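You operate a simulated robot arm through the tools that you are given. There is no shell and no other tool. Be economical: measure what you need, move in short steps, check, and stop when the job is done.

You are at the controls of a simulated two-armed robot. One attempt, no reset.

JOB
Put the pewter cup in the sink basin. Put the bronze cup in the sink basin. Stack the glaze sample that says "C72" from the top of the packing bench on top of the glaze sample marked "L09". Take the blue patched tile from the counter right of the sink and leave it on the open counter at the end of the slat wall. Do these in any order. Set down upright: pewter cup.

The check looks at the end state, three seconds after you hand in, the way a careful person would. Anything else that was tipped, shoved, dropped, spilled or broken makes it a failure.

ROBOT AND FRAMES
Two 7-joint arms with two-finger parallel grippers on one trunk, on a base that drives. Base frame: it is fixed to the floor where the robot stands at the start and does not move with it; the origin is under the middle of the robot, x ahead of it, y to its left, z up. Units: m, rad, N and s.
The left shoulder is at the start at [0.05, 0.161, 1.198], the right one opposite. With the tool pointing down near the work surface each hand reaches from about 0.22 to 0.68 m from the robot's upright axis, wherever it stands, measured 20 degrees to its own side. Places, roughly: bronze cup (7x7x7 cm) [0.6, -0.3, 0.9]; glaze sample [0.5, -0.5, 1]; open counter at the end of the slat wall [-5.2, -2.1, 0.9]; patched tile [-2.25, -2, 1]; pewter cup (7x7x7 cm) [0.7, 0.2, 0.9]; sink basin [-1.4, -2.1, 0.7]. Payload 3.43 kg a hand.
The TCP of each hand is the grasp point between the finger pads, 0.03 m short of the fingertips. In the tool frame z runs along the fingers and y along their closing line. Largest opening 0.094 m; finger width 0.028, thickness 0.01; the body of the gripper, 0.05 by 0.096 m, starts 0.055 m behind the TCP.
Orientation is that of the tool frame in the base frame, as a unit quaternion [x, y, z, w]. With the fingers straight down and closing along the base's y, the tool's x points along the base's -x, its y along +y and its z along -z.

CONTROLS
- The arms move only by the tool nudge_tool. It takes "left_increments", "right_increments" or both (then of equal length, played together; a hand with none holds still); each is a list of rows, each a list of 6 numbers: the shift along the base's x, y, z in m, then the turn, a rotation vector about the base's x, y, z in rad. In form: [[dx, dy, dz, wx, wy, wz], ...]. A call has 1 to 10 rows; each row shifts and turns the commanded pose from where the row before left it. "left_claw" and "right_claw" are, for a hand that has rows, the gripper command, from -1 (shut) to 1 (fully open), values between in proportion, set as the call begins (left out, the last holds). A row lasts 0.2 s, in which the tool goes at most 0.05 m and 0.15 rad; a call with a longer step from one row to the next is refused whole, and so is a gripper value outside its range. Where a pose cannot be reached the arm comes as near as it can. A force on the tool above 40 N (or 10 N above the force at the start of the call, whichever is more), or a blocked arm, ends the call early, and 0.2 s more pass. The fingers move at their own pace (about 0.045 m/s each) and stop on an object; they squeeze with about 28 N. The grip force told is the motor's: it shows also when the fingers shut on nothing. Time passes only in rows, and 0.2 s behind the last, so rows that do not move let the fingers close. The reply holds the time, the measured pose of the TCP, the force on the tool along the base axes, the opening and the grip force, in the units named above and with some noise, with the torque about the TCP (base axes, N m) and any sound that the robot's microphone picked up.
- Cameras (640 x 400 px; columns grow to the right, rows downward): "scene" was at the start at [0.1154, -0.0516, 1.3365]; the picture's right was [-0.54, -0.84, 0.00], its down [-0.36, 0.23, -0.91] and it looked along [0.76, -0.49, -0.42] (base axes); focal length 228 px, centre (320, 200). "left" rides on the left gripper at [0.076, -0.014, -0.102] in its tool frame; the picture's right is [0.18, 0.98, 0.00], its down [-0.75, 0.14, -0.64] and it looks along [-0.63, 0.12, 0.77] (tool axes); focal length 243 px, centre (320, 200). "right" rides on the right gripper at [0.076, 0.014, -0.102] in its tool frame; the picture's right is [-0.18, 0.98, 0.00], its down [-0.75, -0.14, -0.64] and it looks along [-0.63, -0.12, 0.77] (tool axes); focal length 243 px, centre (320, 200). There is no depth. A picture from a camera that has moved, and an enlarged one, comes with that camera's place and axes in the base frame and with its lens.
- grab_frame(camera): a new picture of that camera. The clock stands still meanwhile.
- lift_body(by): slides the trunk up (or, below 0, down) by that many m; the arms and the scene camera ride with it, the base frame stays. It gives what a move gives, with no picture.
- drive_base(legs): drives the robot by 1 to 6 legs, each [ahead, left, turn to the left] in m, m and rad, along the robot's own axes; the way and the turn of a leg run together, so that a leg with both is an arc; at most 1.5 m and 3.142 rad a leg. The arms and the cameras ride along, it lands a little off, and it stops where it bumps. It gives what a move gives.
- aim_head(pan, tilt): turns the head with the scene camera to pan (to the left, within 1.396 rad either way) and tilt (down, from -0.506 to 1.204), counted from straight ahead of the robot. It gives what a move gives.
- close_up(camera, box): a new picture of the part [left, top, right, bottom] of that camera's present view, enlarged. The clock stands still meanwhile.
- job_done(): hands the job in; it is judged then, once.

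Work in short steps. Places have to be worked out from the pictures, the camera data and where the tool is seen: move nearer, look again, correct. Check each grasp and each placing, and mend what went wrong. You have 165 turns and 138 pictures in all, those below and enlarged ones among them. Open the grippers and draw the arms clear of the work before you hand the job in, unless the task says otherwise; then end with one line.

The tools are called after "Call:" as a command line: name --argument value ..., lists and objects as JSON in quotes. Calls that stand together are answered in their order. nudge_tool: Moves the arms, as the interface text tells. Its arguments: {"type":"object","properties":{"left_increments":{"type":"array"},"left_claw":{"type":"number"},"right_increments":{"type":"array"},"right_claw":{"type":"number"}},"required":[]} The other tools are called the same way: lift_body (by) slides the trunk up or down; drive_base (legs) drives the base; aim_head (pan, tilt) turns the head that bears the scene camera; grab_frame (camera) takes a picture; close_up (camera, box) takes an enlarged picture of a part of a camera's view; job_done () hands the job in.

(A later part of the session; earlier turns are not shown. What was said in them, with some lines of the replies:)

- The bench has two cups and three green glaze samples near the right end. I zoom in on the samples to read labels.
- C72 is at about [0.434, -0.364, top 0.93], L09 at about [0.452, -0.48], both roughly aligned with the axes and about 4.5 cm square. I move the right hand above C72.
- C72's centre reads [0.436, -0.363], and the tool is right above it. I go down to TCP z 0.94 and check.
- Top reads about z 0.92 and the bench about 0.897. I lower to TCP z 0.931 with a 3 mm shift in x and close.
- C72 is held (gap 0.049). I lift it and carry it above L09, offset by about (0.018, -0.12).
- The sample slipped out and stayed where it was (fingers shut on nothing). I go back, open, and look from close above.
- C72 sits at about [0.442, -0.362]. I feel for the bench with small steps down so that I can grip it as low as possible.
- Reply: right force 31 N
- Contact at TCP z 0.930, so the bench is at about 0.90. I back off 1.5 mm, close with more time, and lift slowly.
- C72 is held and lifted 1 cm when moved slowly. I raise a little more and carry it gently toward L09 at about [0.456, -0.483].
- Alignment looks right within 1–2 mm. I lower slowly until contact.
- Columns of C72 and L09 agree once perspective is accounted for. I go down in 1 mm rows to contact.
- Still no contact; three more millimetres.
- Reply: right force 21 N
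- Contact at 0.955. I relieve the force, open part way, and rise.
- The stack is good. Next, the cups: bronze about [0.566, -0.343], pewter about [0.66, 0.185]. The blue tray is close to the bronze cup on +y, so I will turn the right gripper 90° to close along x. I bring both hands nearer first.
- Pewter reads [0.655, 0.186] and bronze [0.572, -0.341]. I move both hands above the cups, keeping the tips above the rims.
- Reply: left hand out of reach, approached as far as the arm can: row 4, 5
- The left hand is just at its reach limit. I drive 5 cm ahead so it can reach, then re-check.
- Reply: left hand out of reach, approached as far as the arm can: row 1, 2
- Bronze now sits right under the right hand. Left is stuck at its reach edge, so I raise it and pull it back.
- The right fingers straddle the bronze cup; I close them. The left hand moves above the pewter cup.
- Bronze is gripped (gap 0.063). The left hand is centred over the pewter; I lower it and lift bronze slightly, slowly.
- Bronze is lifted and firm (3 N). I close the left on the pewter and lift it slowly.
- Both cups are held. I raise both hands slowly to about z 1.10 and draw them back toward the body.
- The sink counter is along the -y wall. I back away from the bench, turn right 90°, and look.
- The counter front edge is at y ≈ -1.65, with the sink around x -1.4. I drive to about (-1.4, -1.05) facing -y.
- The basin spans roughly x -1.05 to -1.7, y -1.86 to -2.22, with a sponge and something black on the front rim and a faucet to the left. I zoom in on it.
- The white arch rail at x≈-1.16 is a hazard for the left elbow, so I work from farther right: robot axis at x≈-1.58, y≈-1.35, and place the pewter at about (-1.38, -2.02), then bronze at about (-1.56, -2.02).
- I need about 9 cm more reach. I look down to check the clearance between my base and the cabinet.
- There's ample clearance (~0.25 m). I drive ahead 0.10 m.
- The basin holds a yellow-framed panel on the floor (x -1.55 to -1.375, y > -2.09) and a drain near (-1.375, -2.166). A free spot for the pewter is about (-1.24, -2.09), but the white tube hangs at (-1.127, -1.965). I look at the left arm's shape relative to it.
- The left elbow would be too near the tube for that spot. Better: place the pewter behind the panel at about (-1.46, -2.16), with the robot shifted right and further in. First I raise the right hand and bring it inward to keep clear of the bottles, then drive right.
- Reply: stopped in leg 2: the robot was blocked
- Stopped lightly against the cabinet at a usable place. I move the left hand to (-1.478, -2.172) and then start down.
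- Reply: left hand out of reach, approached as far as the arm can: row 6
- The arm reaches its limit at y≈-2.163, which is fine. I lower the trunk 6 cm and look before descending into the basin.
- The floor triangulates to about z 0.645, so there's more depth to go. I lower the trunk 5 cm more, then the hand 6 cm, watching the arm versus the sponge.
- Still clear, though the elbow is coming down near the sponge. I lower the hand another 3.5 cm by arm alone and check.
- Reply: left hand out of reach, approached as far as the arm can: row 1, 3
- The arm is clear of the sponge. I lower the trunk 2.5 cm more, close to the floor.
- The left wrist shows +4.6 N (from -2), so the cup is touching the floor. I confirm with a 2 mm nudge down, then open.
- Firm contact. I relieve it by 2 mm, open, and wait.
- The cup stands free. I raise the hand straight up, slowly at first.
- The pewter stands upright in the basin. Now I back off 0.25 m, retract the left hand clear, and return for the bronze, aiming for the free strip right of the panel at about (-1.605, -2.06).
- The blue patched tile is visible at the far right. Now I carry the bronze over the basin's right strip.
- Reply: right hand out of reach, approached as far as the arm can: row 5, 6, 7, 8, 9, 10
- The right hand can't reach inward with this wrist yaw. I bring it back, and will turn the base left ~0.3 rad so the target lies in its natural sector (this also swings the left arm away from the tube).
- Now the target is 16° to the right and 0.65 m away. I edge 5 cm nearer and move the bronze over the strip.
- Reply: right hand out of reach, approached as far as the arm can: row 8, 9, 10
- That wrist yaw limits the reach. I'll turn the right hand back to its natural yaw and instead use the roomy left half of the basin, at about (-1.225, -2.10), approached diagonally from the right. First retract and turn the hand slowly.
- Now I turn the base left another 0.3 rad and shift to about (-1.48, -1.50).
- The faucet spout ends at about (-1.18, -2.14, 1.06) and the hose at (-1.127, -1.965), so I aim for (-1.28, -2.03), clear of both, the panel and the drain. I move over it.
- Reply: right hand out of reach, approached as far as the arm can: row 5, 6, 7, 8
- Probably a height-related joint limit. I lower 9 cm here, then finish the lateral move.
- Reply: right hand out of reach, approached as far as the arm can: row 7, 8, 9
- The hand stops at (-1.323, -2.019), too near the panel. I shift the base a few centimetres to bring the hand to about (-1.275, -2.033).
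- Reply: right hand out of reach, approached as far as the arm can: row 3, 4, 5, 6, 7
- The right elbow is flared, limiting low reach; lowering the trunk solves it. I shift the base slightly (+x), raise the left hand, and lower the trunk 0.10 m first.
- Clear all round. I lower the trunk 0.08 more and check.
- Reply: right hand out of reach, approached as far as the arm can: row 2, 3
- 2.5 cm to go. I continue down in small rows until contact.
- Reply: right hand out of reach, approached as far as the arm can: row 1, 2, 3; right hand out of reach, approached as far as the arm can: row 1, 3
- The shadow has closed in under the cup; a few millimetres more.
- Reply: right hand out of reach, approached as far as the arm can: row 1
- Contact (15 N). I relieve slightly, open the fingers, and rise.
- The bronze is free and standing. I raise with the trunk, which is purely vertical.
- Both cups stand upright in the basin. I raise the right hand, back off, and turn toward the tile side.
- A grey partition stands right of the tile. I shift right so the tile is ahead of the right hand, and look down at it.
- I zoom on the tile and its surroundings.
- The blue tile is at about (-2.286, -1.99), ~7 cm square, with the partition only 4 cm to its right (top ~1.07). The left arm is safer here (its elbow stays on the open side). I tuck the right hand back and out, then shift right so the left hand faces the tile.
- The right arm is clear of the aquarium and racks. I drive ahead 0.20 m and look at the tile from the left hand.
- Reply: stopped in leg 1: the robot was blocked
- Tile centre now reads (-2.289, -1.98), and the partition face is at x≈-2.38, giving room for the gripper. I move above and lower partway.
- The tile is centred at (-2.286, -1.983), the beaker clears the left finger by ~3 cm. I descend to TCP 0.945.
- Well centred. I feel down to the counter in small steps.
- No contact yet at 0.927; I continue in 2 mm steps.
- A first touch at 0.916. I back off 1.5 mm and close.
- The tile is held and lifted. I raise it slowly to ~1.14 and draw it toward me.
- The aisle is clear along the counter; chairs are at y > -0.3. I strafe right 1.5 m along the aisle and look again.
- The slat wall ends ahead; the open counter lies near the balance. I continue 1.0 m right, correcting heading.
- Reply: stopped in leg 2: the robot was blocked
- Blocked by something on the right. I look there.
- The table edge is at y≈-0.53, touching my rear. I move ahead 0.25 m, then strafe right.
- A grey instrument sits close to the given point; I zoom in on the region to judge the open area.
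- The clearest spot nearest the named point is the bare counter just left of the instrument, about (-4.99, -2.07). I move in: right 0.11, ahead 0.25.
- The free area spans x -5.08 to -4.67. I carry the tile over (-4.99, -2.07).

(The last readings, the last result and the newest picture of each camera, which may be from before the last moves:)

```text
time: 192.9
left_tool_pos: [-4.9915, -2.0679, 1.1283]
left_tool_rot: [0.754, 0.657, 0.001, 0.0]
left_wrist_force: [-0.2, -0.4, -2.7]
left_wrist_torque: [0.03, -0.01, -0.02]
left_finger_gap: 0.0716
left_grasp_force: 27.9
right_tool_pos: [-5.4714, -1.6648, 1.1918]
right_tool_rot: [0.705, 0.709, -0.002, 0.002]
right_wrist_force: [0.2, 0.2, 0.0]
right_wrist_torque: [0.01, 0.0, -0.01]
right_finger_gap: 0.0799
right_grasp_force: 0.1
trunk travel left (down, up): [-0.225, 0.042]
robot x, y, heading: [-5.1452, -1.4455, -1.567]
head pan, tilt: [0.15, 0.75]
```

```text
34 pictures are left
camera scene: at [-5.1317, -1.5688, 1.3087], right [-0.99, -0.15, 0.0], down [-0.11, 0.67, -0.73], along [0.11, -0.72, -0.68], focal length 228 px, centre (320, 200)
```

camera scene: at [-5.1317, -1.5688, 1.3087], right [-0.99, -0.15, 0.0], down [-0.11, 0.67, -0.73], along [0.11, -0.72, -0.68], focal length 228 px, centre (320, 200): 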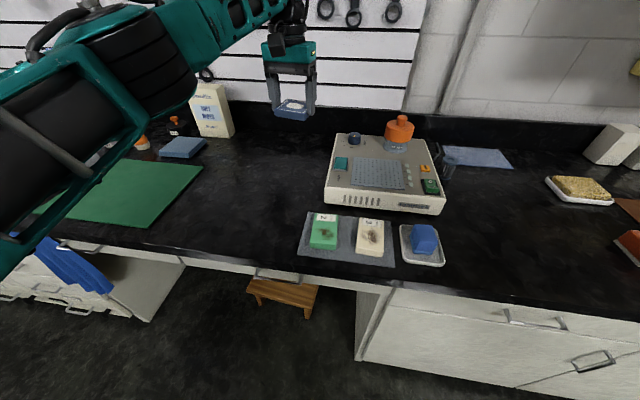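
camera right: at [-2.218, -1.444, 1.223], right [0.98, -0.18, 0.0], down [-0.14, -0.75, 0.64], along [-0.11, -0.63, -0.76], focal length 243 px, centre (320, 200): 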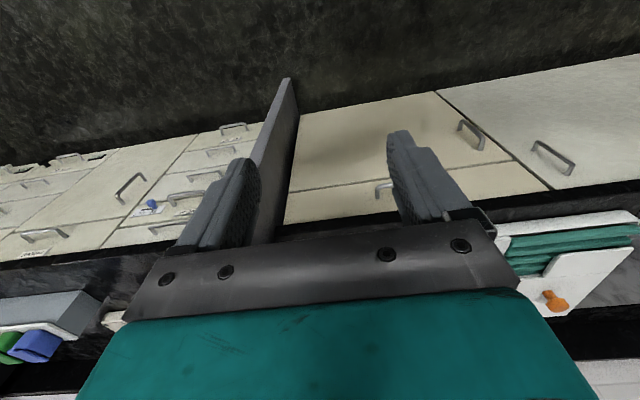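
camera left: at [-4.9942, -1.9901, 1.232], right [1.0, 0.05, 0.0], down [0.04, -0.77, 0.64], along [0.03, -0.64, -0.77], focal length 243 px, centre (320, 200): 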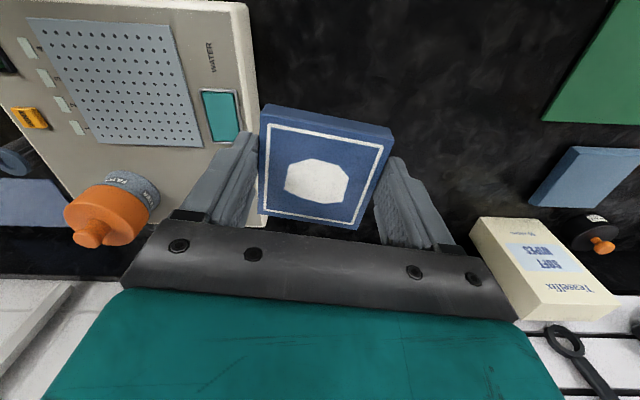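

The instrument's left side is at x≈-5.06; I shift the tile 1.5 cm away from it and lower to just above the counter.

Call:
nudge_tool --left_increments '[[0.004, 0, -0.01, 0, 0, 0], [0.006, 0, -0.02, 0, 0, 0], [0.005, 0, -0.025, 0, 0, 0], [0, 0, -0.028, 0, 0, 0], [0, 0, -0.028, 0, 0, 0], [0, 0, -0.028, 0, 0, 0], [0, 0, -0.025, 0, 0, 0], [0, 0, -0.018, 0, 0, 0], [0, 0, -0.01, 0, 0, 0], [0, 0, 0, 0, 0, 0]]'

Call:
grab_frame --camera "left"

Call:
close_up --camera "scene" --box '[220, 60, 380, 200]'

```text
time: 195.1
left_tool_pos: [-4.9738, -2.0677, 0.9376]
left_tool_rot: [0.753, 0.658, 0.0, -0.001]
left_wrist_force: [0.8, 0.3, -1.5]
left_wrist_torque: [0.04, 0.0, 0.02]
left_finger_gap: 0.0721
left_grasp_force: 28.2
right_tool_pos: [-5.4714, -1.6657, 1.1916]
right_tool_rot: [0.705, 0.709, -0.001, 0.002]
right_wrist_force: [-0.2, -0.1, 0.3]
right_wrist_torque: [-0.02, 0.0, 0.01]
right_finger_gap: 0.08
right_grasp_force: 0.2
trunk travel left (down, up): [-0.225, 0.042]
robot x, y, heading: [-5.1436, -1.4447, -1.567]
head pan, tilt: [0.15, 0.75]
```

```text
33 pictures are left
camera left: at [-4.9783, -1.9896, 1.0402], right [1.0, 0.05, 0.0], down [0.04, -0.77, 0.64], along [0.03, -0.64, -0.77], focal length 243 px, centre (320, 200)
```

left: 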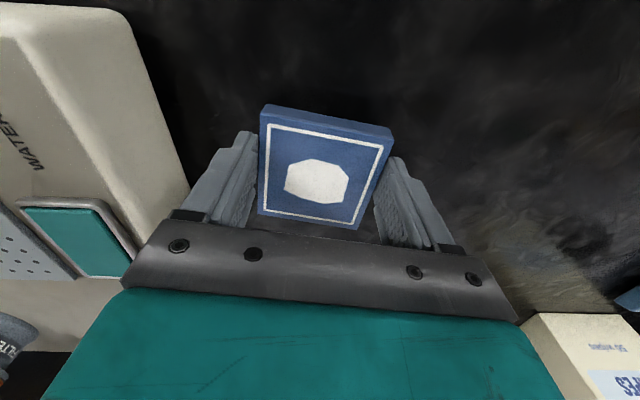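

```text
2.86 times, centred on (300, 130) of scene
camera zoom: at [-5.1315, -1.5688, 1.3087], right [-0.99, -0.15, 0.0], down [-0.11, 0.67, -0.73], along [0.11, -0.72, -0.68], focal length 652 px, centre (377, 400)
```

zoom: 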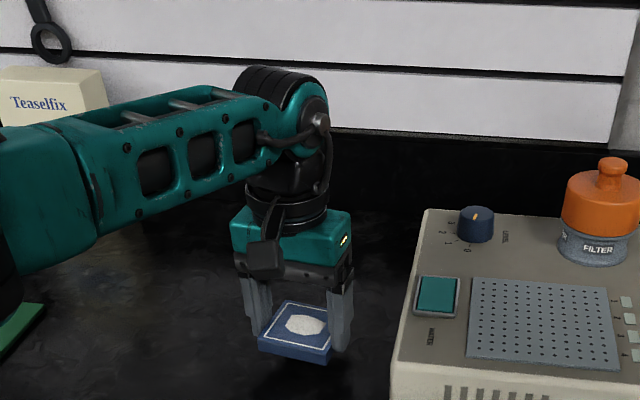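

Good clearance. I lower in small steps to contact.

Call:
nudge_tool --left_increments '[[0, 0, -0.004, 0, 0, 0], [0, 0, -0.005, 0, 0, 0], [0, 0, -0.004, 0, 0, 0], [0, 0, -0.003, 0, 0, 0], [0, 0, -0.002, 0, 0, 0], [0, 0, -0.002, 0, 0, 0], [0, 0, 0, 0, 0, 0]]'

```text
time: 196.7
left_tool_pos: [-4.9761, -2.0666, 0.9163]
left_tool_rot: [0.754, 0.657, 0.0, -0.001]
left_wrist_force: [0.8, 0.3, -1.1]
left_wrist_torque: [0.03, -0.02, -0.01]
left_finger_gap: 0.0719
left_grasp_force: 28.0
right_tool_pos: [-5.471, -1.6653, 1.1912]
right_tool_rot: [0.705, 0.709, -0.001, 0.002]
right_wrist_force: [-0.1, 0.0, -0.2]
right_wrist_torque: [-0.03, -0.03, 0.01]
right_finger_gap: 0.0798
right_grasp_force: 0.1
trunk travel left (down, up): [-0.225, 0.042]
robot x, y, heading: [-5.145, -1.4452, -1.567]
head pan, tilt: [0.15, 0.75]
```

Call:
nudge_tool --left_increments '[[0, 0, -0.001, 0, 0, 0], [0, 0, -0.001, 0, 0, 0], [0, 0, -0.001, 0, 0, 0], [0, 0, -0.001, 0, 0, 0], [0, 0, 0, 0, 0, 0]]'

```text
time: 197.9
left_tool_pos: [-4.975, -2.0673, 0.9146]
left_tool_rot: [0.754, 0.657, 0.0, 0.0]
left_wrist_force: [2.0, -0.1, 5.9]
left_wrist_torque: [-0.3, 0.28, 0.02]
left_finger_gap: 0.0718
left_grasp_force: 27.9
right_tool_pos: [-5.4729, -1.6646, 1.1913]
right_tool_rot: [0.705, 0.709, -0.001, 0.001]
right_wrist_force: [0.7, 0.1, 0.2]
right_wrist_torque: [-0.02, 0.02, -0.01]
right_finger_gap: 0.0799
right_grasp_force: 0.0
trunk travel left (down, up): [-0.225, 0.042]
robot x, y, heading: [-5.1415, -1.4466, -1.566]
head pan, tilt: [0.15, 0.75]
```

Touching the counter. I open partway and rise.

Call:
nudge_tool --left_increments '[[0, 0, 0.001, 0, 0, 0], [0, 0, 0, 0, 0, 0], [0, 0, 0, 0, 0, 0], [0, 0, 0, 0, 0, 0]]' --left_claw 0.85

Call:
nudge_tool --left_increments '[[0, 0, 0.01, 0, 0, 0], [0, 0, 0.03, 0, 0, 0], [0, 0, 0.04, 0, 0, 0], [0, 0, 0.04, 0, 0, 0], [0, 0, 0.04, 0, 0, 0], [0, 0, 0.04, 0, 0, 0], [0, 0.03, 0, 0, 0, 0], [0, 0.04, 0, 0, 0, 0], [0, 0.04, 0, 0, 0, 0], [0, 0.04, 0, 0, 0, 0]]'

Call:
grab_frame --camera "scene"

```text
time: 198.9
left_tool_pos: [-4.9755, -2.0684, 0.9144]
left_tool_rot: [0.754, 0.657, 0.001, -0.001]
left_wrist_force: [-0.6, 0.8, -0.3]
left_wrist_torque: [-0.02, -0.02, 0.02]
left_finger_gap: 0.087
left_grasp_force: 0.0
right_tool_pos: [-5.4712, -1.6644, 1.1901]
right_tool_rot: [0.705, 0.709, 0.0, 0.002]
right_wrist_force: [0.0, -0.5, -0.3]
right_wrist_torque: [0.02, 0.01, 0.01]
right_finger_gap: 0.08
right_grasp_force: 0.1
trunk travel left (down, up): [-0.225, 0.042]
robot x, y, heading: [-5.1436, -1.4458, -1.564]
head pan, tilt: [0.15, 0.75]
```

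```text
time: 201.1
left_tool_pos: [-4.9748, -1.9206, 1.1133]
left_tool_rot: [0.752, 0.659, 0.0, -0.002]
left_wrist_force: [0.0, 0.1, -0.2]
left_wrist_torque: [-0.01, 0.0, -0.02]
left_finger_gap: 0.0869
left_grasp_force: 0.2
right_tool_pos: [-5.4726, -1.6648, 1.1919]
right_tool_rot: [0.706, 0.709, -0.001, 0.001]
right_wrist_force: [-0.4, -0.6, 0.0]
right_wrist_torque: [-0.03, 0.0, 0.02]
right_finger_gap: 0.0797
right_grasp_force: 0.1
trunk travel left (down, up): [-0.225, 0.042]
robot x, y, heading: [-5.1467, -1.4431, -1.563]
head pan, tilt: [0.15, 0.75]
```

```text
31 pictures are left
camera scene: at [-5.1314, -1.5682, 1.3088], right [-0.99, -0.15, 0.0], down [-0.11, 0.67, -0.73], along [0.11, -0.72, -0.68], focal length 228 px, centre (320, 200)
```

scene: 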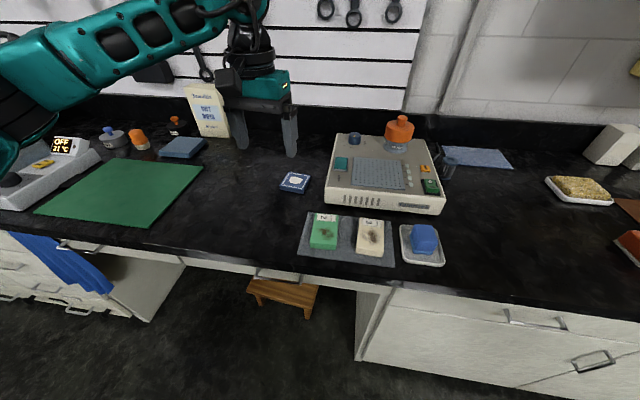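

The tile lies flat on the open counter. I draw back clear of the counter and take a last look around, including where I bumped.

Call:
drive_base --legs '[[-0.25, 0, 0]]'

Call:
nudge_tool --left_increments '[[0, 0.03, 0.02, 0, 0, 0], [0, 0.03, 0.02, 0, 0, 0], [0, 0.03, 0.02, 0, 0, 0], [0, 0.03, 0, 0, 0, 0]]' --left_claw 1

Call:
grab_frame --camera "scene"

Call:
aim_head --pan 1.39 --tilt 0.3

Call:
grab_frame --camera "scene"

```text
time: 202.9
left_tool_pos: [-4.9776, -1.6687, 1.1149]
left_tool_rot: [0.755, 0.656, 0.001, 0.0]
left_wrist_force: [0.9, 1.3, 0.3]
left_wrist_torque: [0.01, -0.02, 0.02]
left_finger_gap: 0.0871
left_grasp_force: 0.1
right_tool_pos: [-5.4734, -1.4104, 1.1914]
right_tool_rot: [0.706, 0.709, 0.0, 0.003]
right_wrist_force: [-0.5, 0.8, -0.9]
right_wrist_torque: [-0.04, -0.01, -0.01]
right_finger_gap: 0.0796
right_grasp_force: 0.1
trunk travel left (down, up): [-0.225, 0.042]
robot x, y, heading: [-5.1453, -1.1949, -1.569]
head pan, tilt: [0.15, 0.75]
```

```text
time: 203.9
left_tool_pos: [-4.9763, -1.5492, 1.1736]
left_tool_rot: [0.754, 0.657, 0.002, -0.001]
left_wrist_force: [-0.3, 0.5, -0.3]
left_wrist_torque: [0.0, -0.01, 0.01]
left_finger_gap: 0.0938
left_grasp_force: 0.0
right_tool_pos: [-5.4739, -1.4121, 1.1925]
right_tool_rot: [0.705, 0.709, -0.001, 0.001]
right_wrist_force: [0.6, 1.4, 1.0]
right_wrist_torque: [-0.03, 0.01, -0.01]
right_finger_gap: 0.0799
right_grasp_force: 0.0
trunk travel left (down, up): [-0.225, 0.042]
robot x, y, heading: [-5.145, -1.1942, -1.571]
head pan, tilt: [0.15, 0.75]
```

```text
30 pictures are left
camera scene: at [-5.1328, -1.3164, 1.3088], right [-0.99, -0.15, 0.0], down [-0.1, 0.67, -0.73], along [0.11, -0.72, -0.68], focal length 228 px, centre (320, 200)
```

scene: 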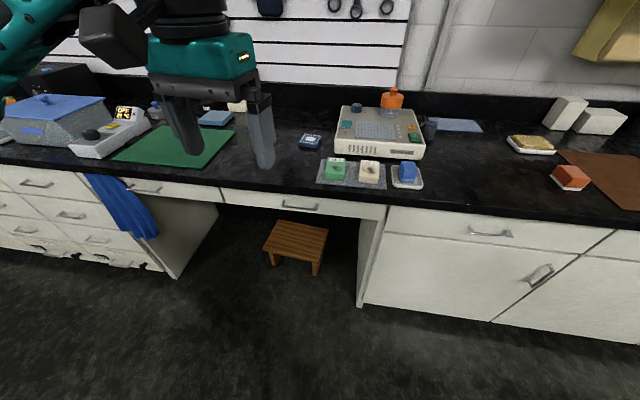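

```text
time: 205.3
left_tool_pos: [-4.9767, -1.5497, 1.1734]
left_tool_rot: [0.754, 0.656, 0.001, 0.0]
left_wrist_force: [0.0, 0.7, 0.7]
left_wrist_torque: [-0.02, 0.01, 0.0]
left_finger_gap: 0.0938
left_grasp_force: 0.1
right_tool_pos: [-5.4728, -1.4115, 1.1915]
right_tool_rot: [0.706, 0.708, 0.0, 0.002]
right_wrist_force: [0.4, 0.0, -0.8]
right_wrist_torque: [0.0, 0.01, 0.0]
right_finger_gap: 0.0798
right_grasp_force: 0.1
trunk travel left (down, up): [-0.225, 0.042]
robot x, y, heading: [-5.1465, -1.193, -1.567]
head pan, tilt: [1.389, 0.3]
```

```text
29 pictures are left
camera scene: at [-5.0538, -1.2514, 1.3491], right [-0.18, -0.98, 0.0], down [-0.29, 0.05, -0.96], along [0.94, -0.17, -0.3], focal length 228 px, centre (320, 200)
```

scene: 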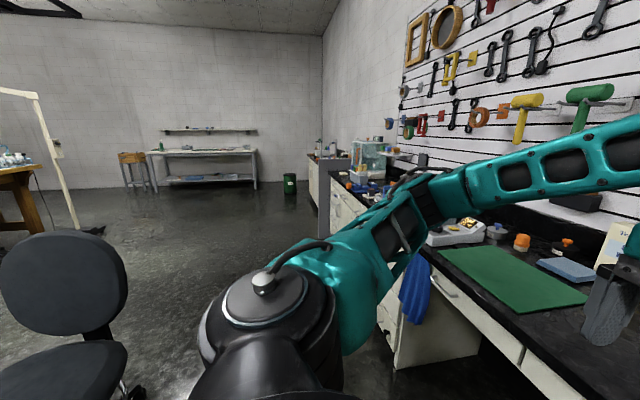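

The tile is in place, the chair stands upright, and both hands are empty and clear. I hand the job in.

Call:
job_done

```text
The job is handed in.
```

I finished and handed in all four tasks: the pewter cup (upright) and the bronze cup are in the sink basin, and C72 is stacked on L09. The blue patched tile is at about (-4.98, -2.07), just left of a grey instrument that occupies the named spot, on what I judged to be the nearest open counter.
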